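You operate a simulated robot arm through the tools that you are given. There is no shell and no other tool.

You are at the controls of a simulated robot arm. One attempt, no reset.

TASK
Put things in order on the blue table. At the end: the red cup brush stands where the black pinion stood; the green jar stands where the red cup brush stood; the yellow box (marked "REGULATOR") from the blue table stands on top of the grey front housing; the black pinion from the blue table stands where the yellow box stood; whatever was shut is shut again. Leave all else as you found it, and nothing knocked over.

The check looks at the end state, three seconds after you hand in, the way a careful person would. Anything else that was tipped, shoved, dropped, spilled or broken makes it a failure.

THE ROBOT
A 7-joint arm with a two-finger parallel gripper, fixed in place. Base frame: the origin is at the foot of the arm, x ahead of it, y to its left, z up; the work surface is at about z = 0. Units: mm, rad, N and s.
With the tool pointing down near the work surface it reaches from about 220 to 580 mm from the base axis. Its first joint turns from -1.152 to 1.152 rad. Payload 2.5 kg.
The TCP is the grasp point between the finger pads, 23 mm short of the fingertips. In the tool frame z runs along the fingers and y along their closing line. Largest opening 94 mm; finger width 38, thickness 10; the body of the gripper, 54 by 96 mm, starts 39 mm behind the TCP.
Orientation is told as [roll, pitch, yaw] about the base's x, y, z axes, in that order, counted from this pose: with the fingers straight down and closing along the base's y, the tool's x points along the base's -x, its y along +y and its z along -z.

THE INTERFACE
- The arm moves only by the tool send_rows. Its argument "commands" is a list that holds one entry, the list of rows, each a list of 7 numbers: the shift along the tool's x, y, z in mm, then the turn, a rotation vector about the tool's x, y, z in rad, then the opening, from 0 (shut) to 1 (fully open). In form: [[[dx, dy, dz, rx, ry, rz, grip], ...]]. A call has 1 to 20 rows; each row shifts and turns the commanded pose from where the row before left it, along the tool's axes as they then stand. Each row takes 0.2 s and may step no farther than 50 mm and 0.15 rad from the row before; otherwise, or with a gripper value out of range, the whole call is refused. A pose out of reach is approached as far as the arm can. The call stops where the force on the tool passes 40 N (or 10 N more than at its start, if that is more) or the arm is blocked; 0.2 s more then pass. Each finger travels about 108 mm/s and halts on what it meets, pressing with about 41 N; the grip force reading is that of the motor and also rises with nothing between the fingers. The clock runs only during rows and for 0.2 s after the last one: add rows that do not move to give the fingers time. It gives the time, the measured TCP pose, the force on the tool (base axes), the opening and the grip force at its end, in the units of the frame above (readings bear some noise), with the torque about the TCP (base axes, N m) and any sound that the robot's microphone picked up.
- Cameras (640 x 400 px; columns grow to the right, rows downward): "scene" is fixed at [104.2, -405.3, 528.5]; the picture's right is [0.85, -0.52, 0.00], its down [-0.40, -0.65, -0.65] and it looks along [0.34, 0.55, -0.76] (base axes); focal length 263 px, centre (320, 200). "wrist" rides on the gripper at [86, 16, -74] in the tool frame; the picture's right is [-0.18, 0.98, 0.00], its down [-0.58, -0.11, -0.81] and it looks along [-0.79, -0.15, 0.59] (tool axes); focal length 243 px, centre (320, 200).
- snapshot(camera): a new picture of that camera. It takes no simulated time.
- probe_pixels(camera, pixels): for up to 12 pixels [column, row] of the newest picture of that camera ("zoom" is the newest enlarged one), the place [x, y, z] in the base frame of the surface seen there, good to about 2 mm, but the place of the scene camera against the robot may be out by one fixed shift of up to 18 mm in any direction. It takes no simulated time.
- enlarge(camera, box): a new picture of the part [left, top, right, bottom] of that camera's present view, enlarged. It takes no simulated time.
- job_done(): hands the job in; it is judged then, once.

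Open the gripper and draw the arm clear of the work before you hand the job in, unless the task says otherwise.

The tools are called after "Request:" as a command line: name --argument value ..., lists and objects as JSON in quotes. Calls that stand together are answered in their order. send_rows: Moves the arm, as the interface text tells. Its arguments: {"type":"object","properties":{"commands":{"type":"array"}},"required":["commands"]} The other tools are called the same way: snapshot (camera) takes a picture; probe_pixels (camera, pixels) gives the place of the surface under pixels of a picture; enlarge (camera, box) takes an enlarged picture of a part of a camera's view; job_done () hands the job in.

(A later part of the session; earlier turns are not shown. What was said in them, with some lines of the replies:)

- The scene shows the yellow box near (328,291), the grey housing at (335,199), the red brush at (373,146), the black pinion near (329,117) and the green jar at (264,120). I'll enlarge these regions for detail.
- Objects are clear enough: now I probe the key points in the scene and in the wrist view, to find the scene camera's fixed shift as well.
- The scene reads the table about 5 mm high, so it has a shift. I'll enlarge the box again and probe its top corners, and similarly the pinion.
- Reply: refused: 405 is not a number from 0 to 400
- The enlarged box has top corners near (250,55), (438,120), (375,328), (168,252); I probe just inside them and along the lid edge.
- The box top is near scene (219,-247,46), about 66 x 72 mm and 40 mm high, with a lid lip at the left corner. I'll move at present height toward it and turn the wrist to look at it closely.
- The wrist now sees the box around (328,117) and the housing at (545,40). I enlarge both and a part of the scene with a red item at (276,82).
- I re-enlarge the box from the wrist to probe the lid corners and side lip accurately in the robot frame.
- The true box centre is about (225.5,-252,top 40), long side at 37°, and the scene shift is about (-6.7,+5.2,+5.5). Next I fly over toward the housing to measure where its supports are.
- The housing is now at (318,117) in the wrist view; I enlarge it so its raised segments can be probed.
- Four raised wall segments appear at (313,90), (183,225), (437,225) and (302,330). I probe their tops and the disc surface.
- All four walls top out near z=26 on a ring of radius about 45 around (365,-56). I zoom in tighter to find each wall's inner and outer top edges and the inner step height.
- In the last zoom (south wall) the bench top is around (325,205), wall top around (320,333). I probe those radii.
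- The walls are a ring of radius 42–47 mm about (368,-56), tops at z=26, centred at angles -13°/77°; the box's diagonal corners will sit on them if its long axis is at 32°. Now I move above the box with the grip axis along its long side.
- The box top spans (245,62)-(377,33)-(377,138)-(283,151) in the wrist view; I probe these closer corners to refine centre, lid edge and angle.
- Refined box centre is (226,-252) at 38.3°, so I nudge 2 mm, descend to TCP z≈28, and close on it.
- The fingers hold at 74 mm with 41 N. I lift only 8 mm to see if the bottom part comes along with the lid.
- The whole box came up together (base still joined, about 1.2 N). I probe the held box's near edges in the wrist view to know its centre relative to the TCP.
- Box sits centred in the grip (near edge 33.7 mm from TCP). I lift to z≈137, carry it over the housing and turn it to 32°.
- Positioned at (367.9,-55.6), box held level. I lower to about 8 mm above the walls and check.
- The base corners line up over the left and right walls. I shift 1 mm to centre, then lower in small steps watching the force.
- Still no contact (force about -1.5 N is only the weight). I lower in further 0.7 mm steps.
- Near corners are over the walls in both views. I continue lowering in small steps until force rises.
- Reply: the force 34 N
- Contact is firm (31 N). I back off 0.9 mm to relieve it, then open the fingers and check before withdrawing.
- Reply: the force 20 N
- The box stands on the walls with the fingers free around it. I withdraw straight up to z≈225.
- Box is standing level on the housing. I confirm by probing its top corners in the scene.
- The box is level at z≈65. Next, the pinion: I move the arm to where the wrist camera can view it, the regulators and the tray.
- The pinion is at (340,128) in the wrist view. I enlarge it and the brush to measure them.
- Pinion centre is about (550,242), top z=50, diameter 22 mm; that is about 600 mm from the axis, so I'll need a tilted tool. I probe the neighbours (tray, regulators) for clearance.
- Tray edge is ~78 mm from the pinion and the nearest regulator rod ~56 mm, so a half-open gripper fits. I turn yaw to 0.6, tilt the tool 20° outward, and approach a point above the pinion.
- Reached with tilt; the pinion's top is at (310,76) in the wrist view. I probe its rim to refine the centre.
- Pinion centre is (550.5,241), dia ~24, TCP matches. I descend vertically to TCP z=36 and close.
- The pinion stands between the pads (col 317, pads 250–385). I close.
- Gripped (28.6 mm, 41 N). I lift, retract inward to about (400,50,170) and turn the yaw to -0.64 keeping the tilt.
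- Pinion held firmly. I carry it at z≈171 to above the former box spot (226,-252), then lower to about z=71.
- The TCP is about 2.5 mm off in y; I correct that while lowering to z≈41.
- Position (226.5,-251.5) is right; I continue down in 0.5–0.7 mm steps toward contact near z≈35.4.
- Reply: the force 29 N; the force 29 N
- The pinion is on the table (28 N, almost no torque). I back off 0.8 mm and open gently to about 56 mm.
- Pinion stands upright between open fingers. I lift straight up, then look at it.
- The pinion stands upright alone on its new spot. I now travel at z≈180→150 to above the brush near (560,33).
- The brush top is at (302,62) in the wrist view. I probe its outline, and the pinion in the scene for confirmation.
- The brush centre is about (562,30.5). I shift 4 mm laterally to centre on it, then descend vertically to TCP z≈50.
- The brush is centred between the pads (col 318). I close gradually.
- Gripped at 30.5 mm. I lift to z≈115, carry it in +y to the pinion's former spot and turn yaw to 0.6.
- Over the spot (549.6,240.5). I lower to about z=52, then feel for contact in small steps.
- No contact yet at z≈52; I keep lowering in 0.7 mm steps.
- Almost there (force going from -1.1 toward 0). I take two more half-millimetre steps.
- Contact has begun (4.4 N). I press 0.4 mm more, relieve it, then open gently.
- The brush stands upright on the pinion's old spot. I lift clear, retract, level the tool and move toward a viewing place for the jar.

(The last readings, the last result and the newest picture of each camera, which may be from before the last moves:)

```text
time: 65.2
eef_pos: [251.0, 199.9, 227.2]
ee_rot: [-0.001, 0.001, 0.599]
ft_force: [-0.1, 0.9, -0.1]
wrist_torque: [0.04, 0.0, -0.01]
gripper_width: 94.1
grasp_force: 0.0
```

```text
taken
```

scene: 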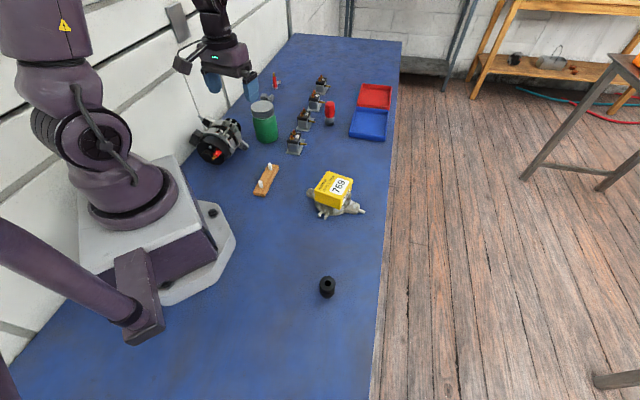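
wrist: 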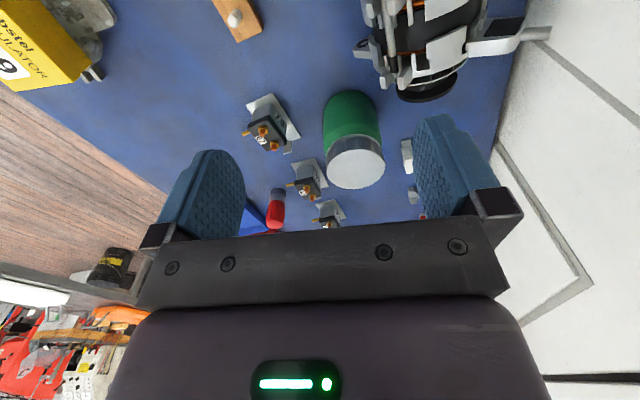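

The scene shows the brush at (330,113) and pinion at (327,287); the jar is at (355,140) in the wrist view. I enlarge and probe jar and neighbours.

Request:
enlarge --camera "wrist" --box '[240, 60, 470, 210]'

Request:
probe_pixels --camera "wrist" --pixels '[[356, 149], [356, 186], [328, 168], [384, 165], [356, 168], [352, 94], [325, 120], [379, 117], [352, 115], [352, 140], [326, 140], [382, 140]]'

Request:
probe_pixels --camera "wrist" --pixels '[[430, 95], [405, 80], [460, 70], [290, 135], [298, 125], [265, 97], [290, 150], [318, 190], [407, 155], [413, 195], [370, 50], [310, 170]]'

Request:
enlarge --camera "scene" --box '[180, 80, 320, 180]'

```text
2.67 times, centred on (355, 135) of wrist
```

zoom: 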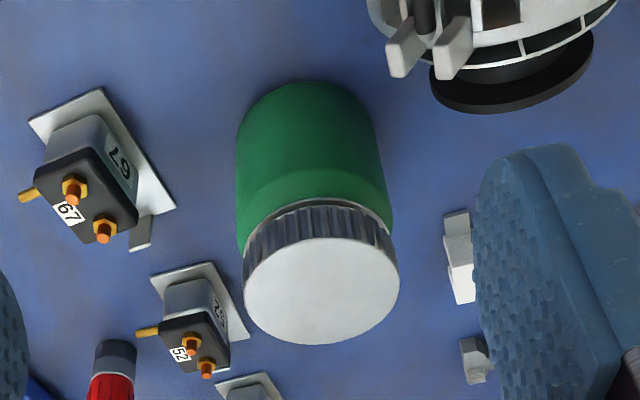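

```text
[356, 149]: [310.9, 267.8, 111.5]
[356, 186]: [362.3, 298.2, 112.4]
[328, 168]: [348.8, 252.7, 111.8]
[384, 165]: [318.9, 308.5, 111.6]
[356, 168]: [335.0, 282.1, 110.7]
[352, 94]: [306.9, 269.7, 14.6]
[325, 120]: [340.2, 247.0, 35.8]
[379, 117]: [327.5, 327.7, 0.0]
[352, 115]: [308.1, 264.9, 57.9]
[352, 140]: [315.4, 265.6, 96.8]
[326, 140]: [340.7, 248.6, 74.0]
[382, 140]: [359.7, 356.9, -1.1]
```

```text
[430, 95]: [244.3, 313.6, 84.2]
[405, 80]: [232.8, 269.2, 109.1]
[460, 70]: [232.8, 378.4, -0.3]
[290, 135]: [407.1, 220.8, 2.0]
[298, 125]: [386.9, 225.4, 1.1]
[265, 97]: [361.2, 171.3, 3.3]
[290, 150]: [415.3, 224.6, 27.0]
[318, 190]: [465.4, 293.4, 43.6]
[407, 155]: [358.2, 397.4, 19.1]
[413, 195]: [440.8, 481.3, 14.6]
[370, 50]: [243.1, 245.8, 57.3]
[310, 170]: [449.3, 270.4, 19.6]
```

```text
4.00 times, centred on (250, 130) of scene
```

zoom: 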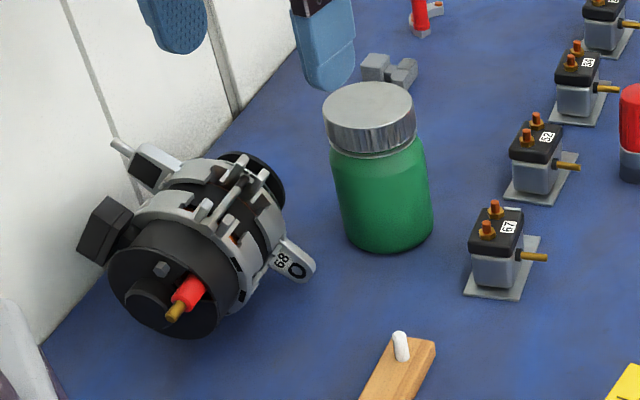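

Jar lid centre is about (335.5,282), top z=112, body diameter about 67. Before choosing the grip I check how far the table edge is from the brush's old spot in the scene.

Request:
enlarge --camera "scene" --box '[330, 100, 410, 170]'

Request:
probe_pixels --camera "scene" --pixels '[[373, 157], [380, 157], [384, 157], [387, 157], [390, 157], [394, 157], [373, 150], [386, 170], [366, 152], [388, 140], [386, 160], [350, 136]]'

```text
5.71 times, centred on (370, 135) of scene
```

zoom: 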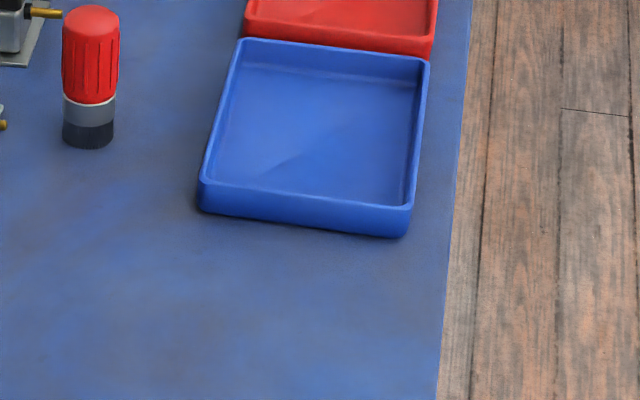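

```text
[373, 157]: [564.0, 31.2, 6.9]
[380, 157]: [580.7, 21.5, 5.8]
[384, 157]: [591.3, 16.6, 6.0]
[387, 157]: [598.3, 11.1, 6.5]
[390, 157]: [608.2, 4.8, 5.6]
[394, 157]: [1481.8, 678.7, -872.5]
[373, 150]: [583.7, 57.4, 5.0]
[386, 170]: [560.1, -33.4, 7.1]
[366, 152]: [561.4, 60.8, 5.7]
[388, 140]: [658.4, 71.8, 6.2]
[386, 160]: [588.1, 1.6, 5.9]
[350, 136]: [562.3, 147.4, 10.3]
```

There is about 61 mm from the target to the table edge, enough for the jar (radius 34). I move over the jar and lower to z≈145 for a check.

Request:
send_rows --commands '[[[-38.7, 6.67, 0, 0, 0, 0, 1], [-38.7, 6.67, 0, 0, 0, 0, 1], [-38.7, 6.67, 0, 0, 0, 0, 1], [0, 0, 41, 0, 0, 0, 1], [0, 0, 41, 0, 0, 0, 1], [0, 0, 0, 0, 0, 0, 1]]]'

Request:
snapshot --camera "wrist"

Request:
enlarge --camera "scene" --box '[180, 40, 340, 160]'

```text
time: 66.6
eef_pos: [335.8, 283.3, 142.5]
ee_rot: [-0.003, -0.001, 0.6]
ft_force: [0.2, -0.5, -0.6]
wrist_torque: [-0.01, 0.02, -0.03]
gripper_width: 94.0
grasp_force: 0.0
```

```text
taken
```

wrist: 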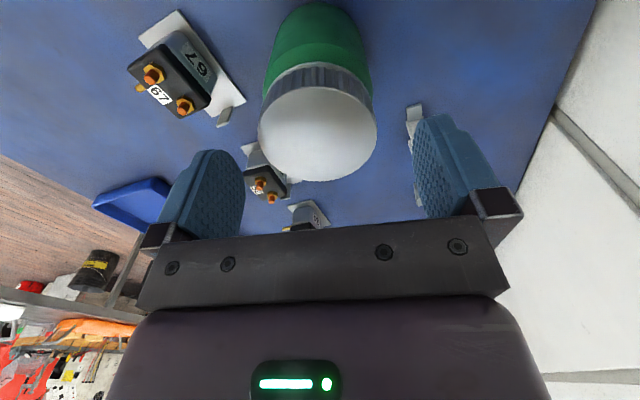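

```text
3.33 times, centred on (260, 100) of scene
```

zoom: 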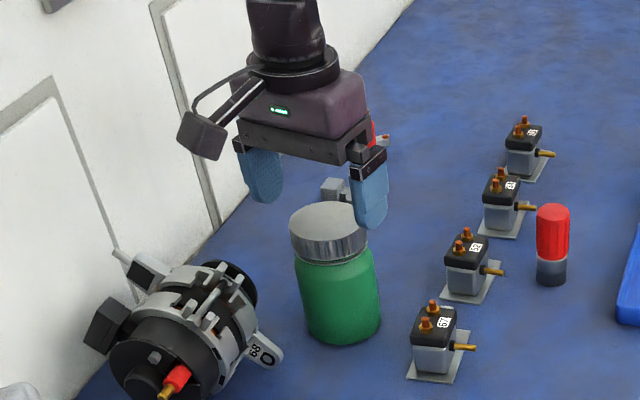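

The jar's lid outline runs from (259,135) to (376,125) and bottom (318,181). I probe it for its exact centre.

Request:
probe_pixels --camera "wrist" --pixels '[[260, 135], [375, 128], [318, 90], [318, 180], [275, 105], [358, 165], [362, 100], [275, 163], [265, 75], [370, 68], [318, 40], [318, 72]]'

```text
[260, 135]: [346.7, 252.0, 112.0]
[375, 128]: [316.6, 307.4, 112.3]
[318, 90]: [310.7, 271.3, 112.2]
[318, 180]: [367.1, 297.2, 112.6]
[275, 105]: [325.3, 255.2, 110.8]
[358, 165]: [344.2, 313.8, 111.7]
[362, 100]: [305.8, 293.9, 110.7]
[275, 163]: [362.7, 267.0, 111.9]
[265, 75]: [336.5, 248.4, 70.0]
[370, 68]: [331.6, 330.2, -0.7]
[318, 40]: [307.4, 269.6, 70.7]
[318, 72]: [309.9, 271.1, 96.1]
```

The jar's axis is at about (336,283), matching the TCP. I descend to z≈78 and check before closing.

Request:
send_rows --commands '[[[0, 0, 25, 0, 0, 0, 1], [0, 0, 25, 0, 0, 0, 1], [0, 0, 14.5, 0, 0, 0, 1], [0, 0, 0, 0, 0, 0, 1]]]'

Request:
snapshot --camera "wrist"

Request:
enlarge --camera "scene" --box '[200, 60, 320, 150]'

```text
time: 67.6
eef_pos: [336.2, 282.8, 78.3]
ee_rot: [-0.002, 0.0, 0.6]
ft_force: [-0.1, 0.7, 0.4]
wrist_torque: [0.0, 0.02, -0.01]
gripper_width: 93.9
grasp_force: 0.0
```

```text
taken
```

wrist: 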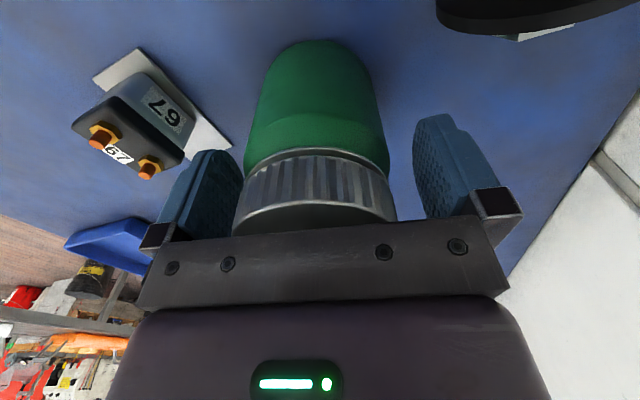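

```text
4.44 times, centred on (260, 105) of scene
```

zoom: 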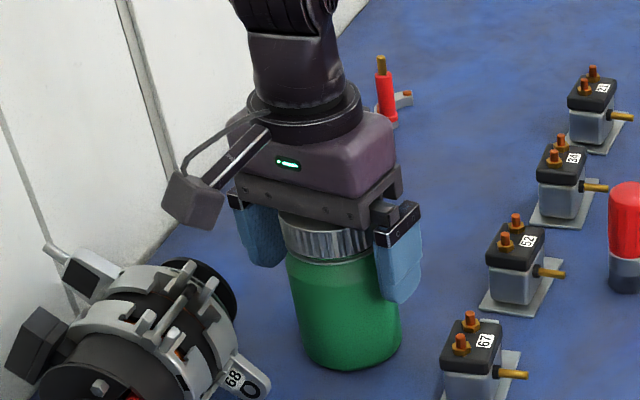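

Jar is between the pads, clear of the palm. I close gradually and then lift 10 mm to test.

Request:
send_rows --commands '[[[0, 0, 0, 0, 0, 0, 0.9], [0, 0, 0, 0, 0, 0, 0.82], [0, 0, 0, 0, 0, 0, 0.76], [0, 0, 0, 0, 0, 0, 0.7], [0, 0, 0, 0, 0, 0, 0.6], [0, 0, 0, 0, 0, 0, 0.5], [0, 0, 0, 0, 0, 0, 0.5], [0, 0, 0, 0, 0, 0, 0.5]]]'

Request:
snapshot --camera "wrist"

```text
time: 69.4
eef_pos: [335.0, 282.0, 78.8]
ee_rot: [-0.001, 0.0, 0.598]
ft_force: [1.2, -1.7, 0.4]
wrist_torque: [-0.18, -0.11, -0.02]
gripper_width: 71.7
grasp_force: 40.9
```

```text
taken
```

wrist: 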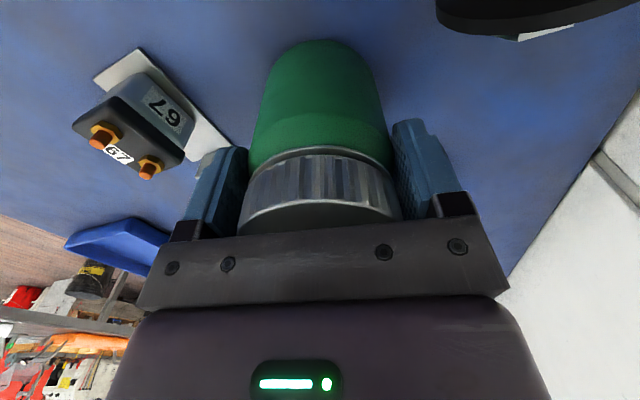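

The grip is firm at 71.7 mm with the jar shifted only ~1.5 mm. I lift 12 mm to check that it holds.

Request:
send_rows --commands '[[[0, 0, -4, 0, 0, 0, 0.5], [0, 0, -8, 0, 0, 0, 0.5], [0, 0, 0, 0, 0, 0, 0.5], [0, 0, 0, 0, 0, 0, 0.5]]]'

Request:
snapshot --camera "wrist"

Request:
enlarge --camera "scene" --box '[200, 60, 320, 150]'

```text
time: 70.4
eef_pos: [336.0, 283.7, 90.9]
ee_rot: [0.0, 0.001, 0.6]
ft_force: [-0.2, 1.1, -4.4]
wrist_torque: [-0.01, 0.0, -0.01]
gripper_width: 71.5
grasp_force: 41.0
```

```text
taken
```

wrist: 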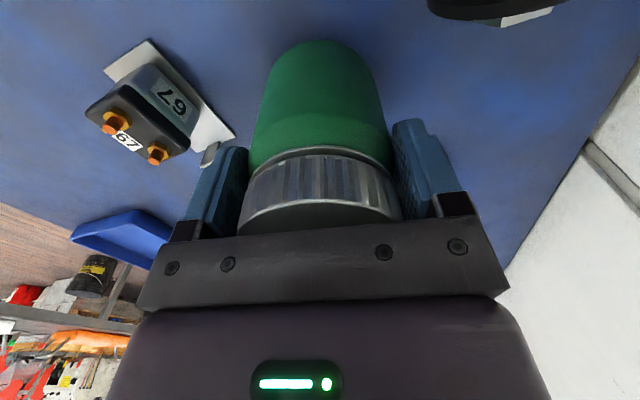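

```text
4.44 times, centred on (260, 105) of scene
```

zoom: 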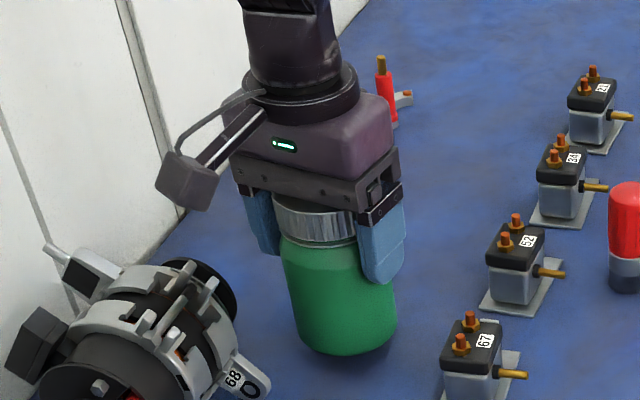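

Jar holds well, weight 4.4 N. I lift to z≈165, carry it over the regulators to (500,40), and turn the yaw to 0.05.

Request:
send_rows --commands '[[[0, 0, -37, 0, 0, 0, 0.5], [0, 0, -37, 0, 0, 0, 0.5], [0.2, -20, 0, 0, 0, 0, 0.5], [0.2, -39, 0, 0, 0, 0, 0.5], [0.3, -39, 0, 0, 0, 0, 0.5], [0.3, -39, 0, 0, 0, 0, 0.5], [0.3, -39, 0, 0, 0, 0, 0.5], [0.3, -39, 0, 0, 0, 0, 0.5], [0.2, -39, 0, 0, 0, 0, 0.5], [0.1, -39, 0, 0, 0, 0, 0.5], [0, 0, 0, 0, 0, 0.1375, 0.5], [0, 0, 0, 0, 0, 0.1375, 0.5], [0, 0, 0, 0, 0, 0.1375, 0.5], [0, 0, 0, 0, 0, 0.1375, 0.5], [0, 0, 0, 0, 0, 0, 0.5]]]'

Request:
snapshot --camera "wrist"

Request:
snapshot --camera "scene"

```text
time: 73.6
eef_pos: [500.7, 40.1, 165.2]
ee_rot: [0.001, 0.0, 0.047]
ft_force: [-0.4, 1.0, -4.3]
wrist_torque: [0.02, 0.03, 0.02]
gripper_width: 71.6
grasp_force: 40.7
```

```text
taken
```

wrist: 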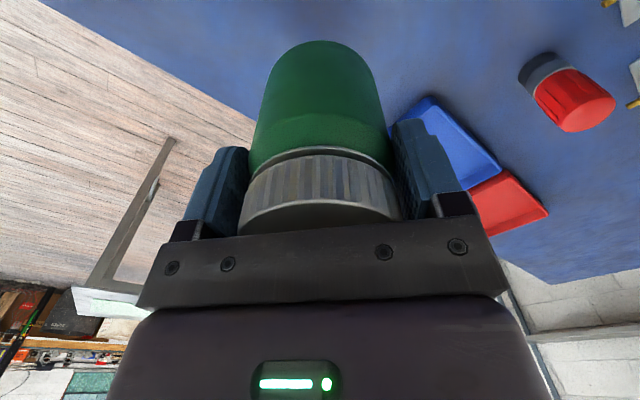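

```text
taken
```

scene: 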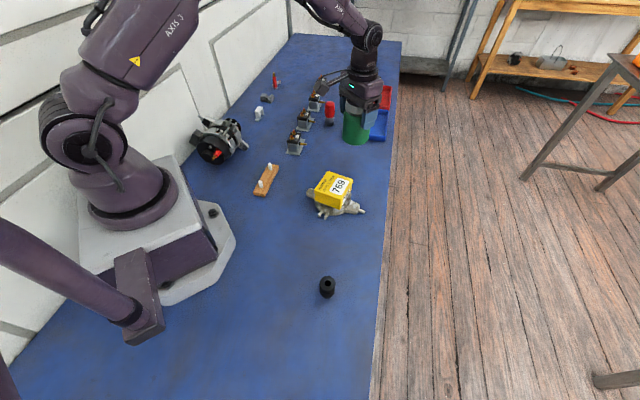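

Clear path ahead. I move outward to (562.5,30) while lowering to z≈115.

Request:
send_rows --commands '[[[-15.3, -3.3, 12.5, 0, 0, 0, 0.5], [-15.3, -3.3, 12.5, 0, 0, 0, 0.5], [-15.3, -3.2, 12.5, 0, 0, 0, 0.5], [-15.3, -3.2, 12.5, 0, 0, 0, 0.5], [0, 0, 0, 0, 0, 0, 0.5], [0, 0, 0, 0, 0, 0, 0.5]]]'

Request:
snapshot --camera "wrist"

Request:
enlarge --camera "scene" --box '[310, 70, 430, 170]'

```text
time: 75.0
eef_pos: [561.2, 28.4, 115.9]
ee_rot: [-0.001, -0.002, 0.048]
ft_force: [0.0, -0.2, -4.4]
wrist_torque: [-0.01, 0.04, -0.02]
gripper_width: 71.6
grasp_force: 41.0
```

```text
taken
```

wrist: 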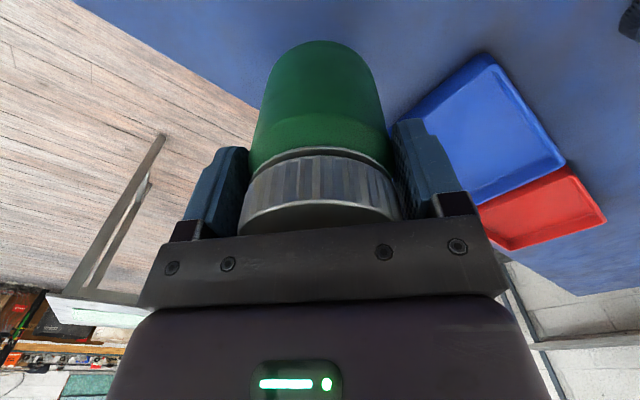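

```text
4.00 times, centred on (370, 120) of scene
```

zoom: 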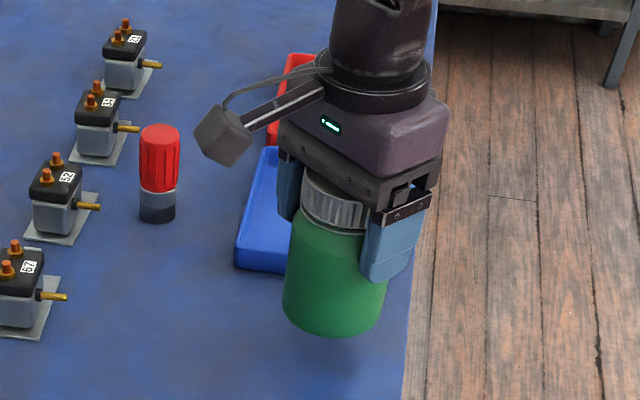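

At (561,28.5), reach is fine. I correct 1–2 mm, lower to z≈81, then feel for contact.

Request:
send_rows --commands '[[[-1.1, 1.5, 15, 0, 0, 0, 0.5], [0, 0, 13, 0, 0, 0, 0.5], [0, 0, 6.5, 0, 0, 0, 0.5], [0, 0, 0, 0, 0, 0, 0.5]]]'

Request:
send_rows --commands '[[[0, 0, 1, 0, 0, 0, 0.5], [0, 0, 0, 0, 0, 0, 0.5]]]'

Request:
send_rows --commands '[[[0, 0, 0.8, 0, 0, 0, 0.5], [0, 0, 0, 0, 0, 0, 0.5]]]'

```text
time: 76.0
eef_pos: [562.0, 31.3, 80.1]
ee_rot: [-0.001, 0.0, 0.049]
ft_force: [0.0, 0.2, -4.6]
wrist_torque: [-0.02, -0.02, 0.01]
gripper_width: 71.5
grasp_force: 41.3
```

```text
time: 76.6
eef_pos: [562.4, 31.3, 78.8]
ee_rot: [-0.001, 0.001, 0.048]
ft_force: [-0.9, 0.3, -5.0]
wrist_torque: [0.01, -0.01, 0.02]
gripper_width: 71.5
grasp_force: 41.3
```

```text
time: 77.2
eef_pos: [561.6, 30.3, 78.9]
ee_rot: [0.001, 0.0, 0.049]
ft_force: [-1.1, 0.0, -1.1]
wrist_torque: [-0.02, 0.11, 0.01]
gripper_width: 71.4
grasp_force: 40.9
```

Contact is starting (-4.5 → -1.1 N). I lower 0.6 mm more.

Request:
send_rows --commands '[[[0, 0, 0.6, 0, 0, 0, 0.5], [0, 0, 0, 0, 0, 0, 0.5]]]'

Request:
snapshot --camera "wrist"

```text
time: 77.8
eef_pos: [561.5, 31.3, 78.4]
ee_rot: [0.001, -0.001, 0.047]
ft_force: [-4.5, 0.0, 6.9]
wrist_torque: [-0.03, 0.53, -0.01]
gripper_width: 71.5
grasp_force: 41.0
```

```text
taken
```

wrist: 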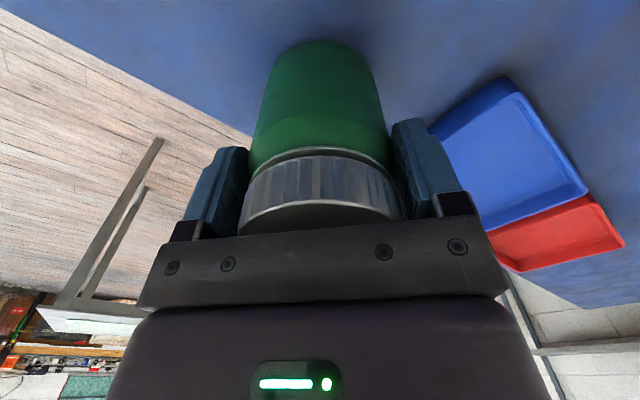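

Seated (about 11 N of push). I back off 0.4 mm and open slowly.

Request:
send_rows --commands '[[[0, 0, -0.5, 0, 0, 0, 0.5], [0, 0, 0, 0, 0, 0, 0.5], [0, 0, 0, 0, 0, 0, 0.78], [0, 0, 0, 0, 0, 0, 0.82], [0, 0, 0, 0, 0, 0, 0.9], [0, 0, 0, 0, 0, 0, 1], [0, 0, 0, 0, 0, 0, 1]]]'

Request:
snapshot --camera "wrist"

Request:
enlarge --camera "scene" --box '[310, 70, 430, 170]'

```text
time: 79.4
eef_pos: [561.8, 31.3, 79.2]
ee_rot: [0.0, -0.001, 0.048]
ft_force: [-0.3, 0.6, -0.8]
wrist_torque: [0.01, 0.01, 0.01]
gripper_width: 93.9
grasp_force: 0.1
```

```text
taken
```

wrist: 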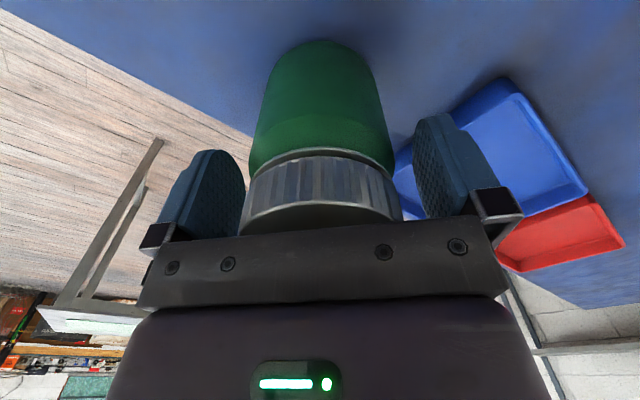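

```text
4.00 times, centred on (370, 120) of scene
```

zoom: 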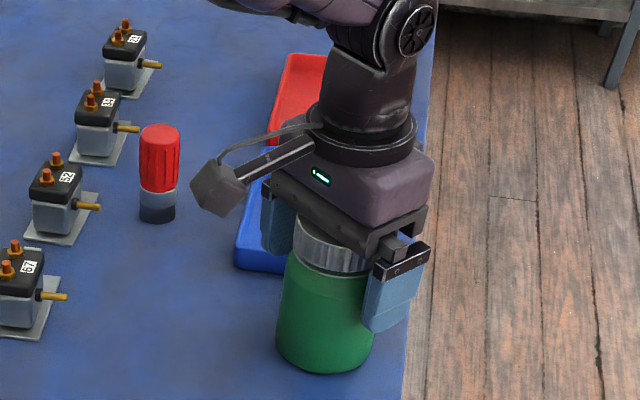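

Jar is standing free. I withdraw straight up past its lid, then retract toward the base to a clear pose.

Request:
send_rows --commands '[[[0, 0, -10, 0, 0, 0, 1], [0, 0, -20, 0, 0, 0, 1], [0, 0, -25, 0, 0, 0, 1], [0, 0, -25, 0, 0, 0, 1], [0, 0, 0, 0, 0, 0, 1]]]'

Request:
snapshot --camera "wrist"

```text
time: 80.6
eef_pos: [561.2, 31.0, 159.0]
ee_rot: [0.001, 0.0, 0.049]
ft_force: [-1.1, 0.0, -0.2]
wrist_torque: [0.02, 0.0, 0.0]
gripper_width: 94.1
grasp_force: 0.1
```

```text
taken
```

wrist: 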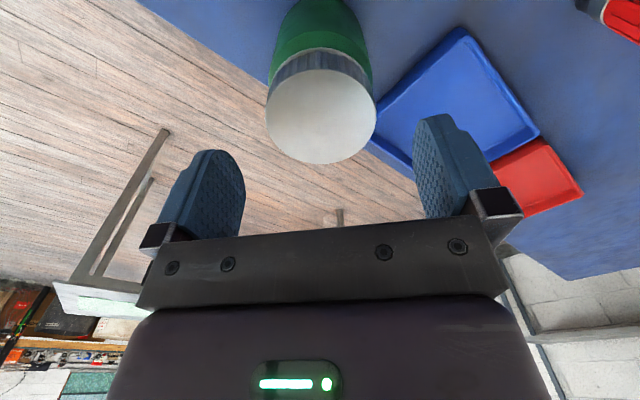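

The jar stands upright with its lid on. I retract to near the starting pose and take final overview pictures.

Request:
send_rows --commands '[[[0, 0, -20, 0, 0, 0, 1], [37.9, 13.3, -8, 0, 0, 0, 1], [37.9, 13.3, -8, 0, 0, 0, 1], [37.9, 13.3, -8, 0, 0, 0, 1], [37.9, 13.3, -8, 0, 0, 0, 1], [37.9, 13.3, -8, 0, 0, 0, 1], [37.9, 13.3, -8, 0, 0, 0, 1], [0, 0, 0, 0, 0, 0, 1], [0, 0, 0, 0, 0, 0, 1]]]'

Request:
snapshot --camera "scene"

Request:
snapshot --camera "wrist"

Request:
enlarge --camera "scene" --box '[240, 70, 400, 170]'

Request:
enlarge --camera "scene" --box '[240, 160, 400, 310]'

```text
time: 82.6
eef_pos: [331.6, 100.3, 225.9]
ee_rot: [0.0, 0.001, 0.048]
ft_force: [0.0, 0.4, 0.1]
wrist_torque: [0.03, 0.0, 0.01]
gripper_width: 94.0
grasp_force: 0.1
```

```text
taken
```

scene: 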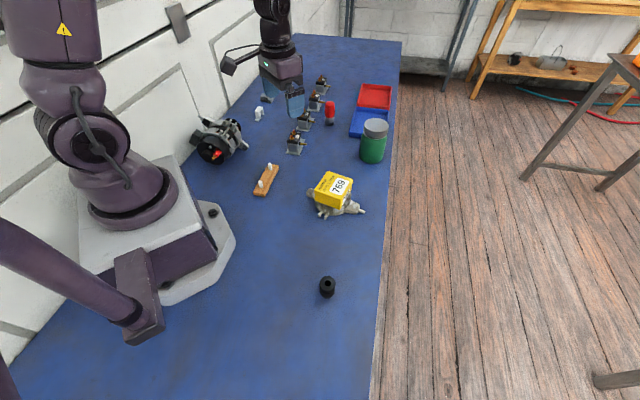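

```text
taken
```

wrist: 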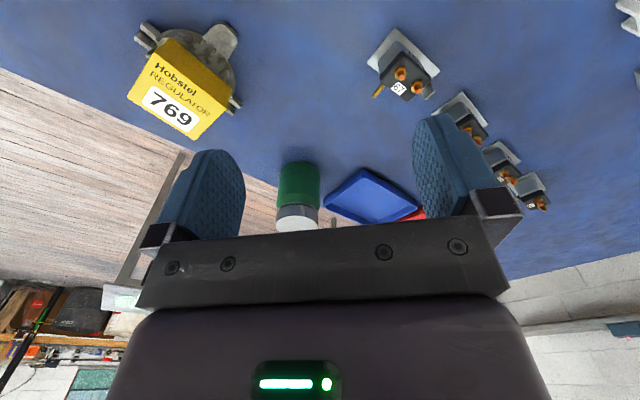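

```text
4.00 times, centred on (320, 120) of scene
```

zoom: 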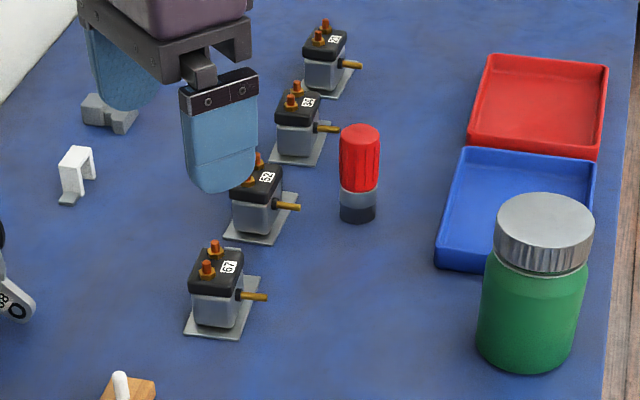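

```text
2.67 times, centred on (320, 235) of scene
```

zoom: 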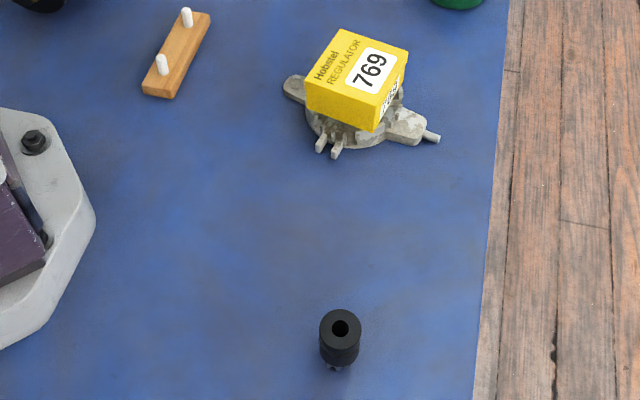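

Everything stands upright. I verify that the white bracket seen at (258,113) is where it was earlier (358,397) and confirm final positions.

Request:
probe_pixels --camera "scene" --pixels '[[258, 112], [260, 109], [330, 104], [330, 122], [375, 124], [372, 156], [327, 282], [327, 290], [333, 189], [321, 200], [350, 181], [296, 140]]'

```text
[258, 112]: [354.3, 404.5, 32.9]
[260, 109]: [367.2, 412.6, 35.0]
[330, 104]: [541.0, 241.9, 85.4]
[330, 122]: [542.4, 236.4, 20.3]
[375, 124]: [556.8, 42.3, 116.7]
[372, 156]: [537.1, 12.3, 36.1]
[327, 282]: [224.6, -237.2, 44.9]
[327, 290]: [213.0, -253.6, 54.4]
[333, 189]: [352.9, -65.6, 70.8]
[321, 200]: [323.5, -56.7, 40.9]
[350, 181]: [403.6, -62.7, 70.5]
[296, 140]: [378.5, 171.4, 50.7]
```

All items are at their places, upright, the lid and box are shut, the arm is clear with the gripper open. I hand in.

Request:
job_done

```text
The job is handed in.
```

I've handed the job in. The last pictures show every item standing upright in its new place.

| Item | Where it now stands | Position (mm) |
|---|---|---|
| Yellow "REGULATOR" box | On top of the grey front housing, level, its corners resting on the four raised walls | about (369, -56), top at z = 65 |
| Black pinion | Where the yellow box stood | about (226, -251) |
| Red cup brush | Where the black pinion stood | about (550, 240) |
| Green jar | Where the red cup brush stood, about 27 mm clear of the table edge | about (562, 31) |

- **Positions:** Each item was set down within about 2 mm of its target by the arm's own readings. The final camera probes agree to within several millimetres.
- **Lids:** I never opened anything. The jar's lid and the box's lid stayed on throughout.
- **Other objects:** Nothing else was touched, and no unexpected contact showed in the force readings. I checked the white bracket that the jar had been hiding, and it is still where it was.
- **Arm:** The gripper is open and drawn back near its starting pose.
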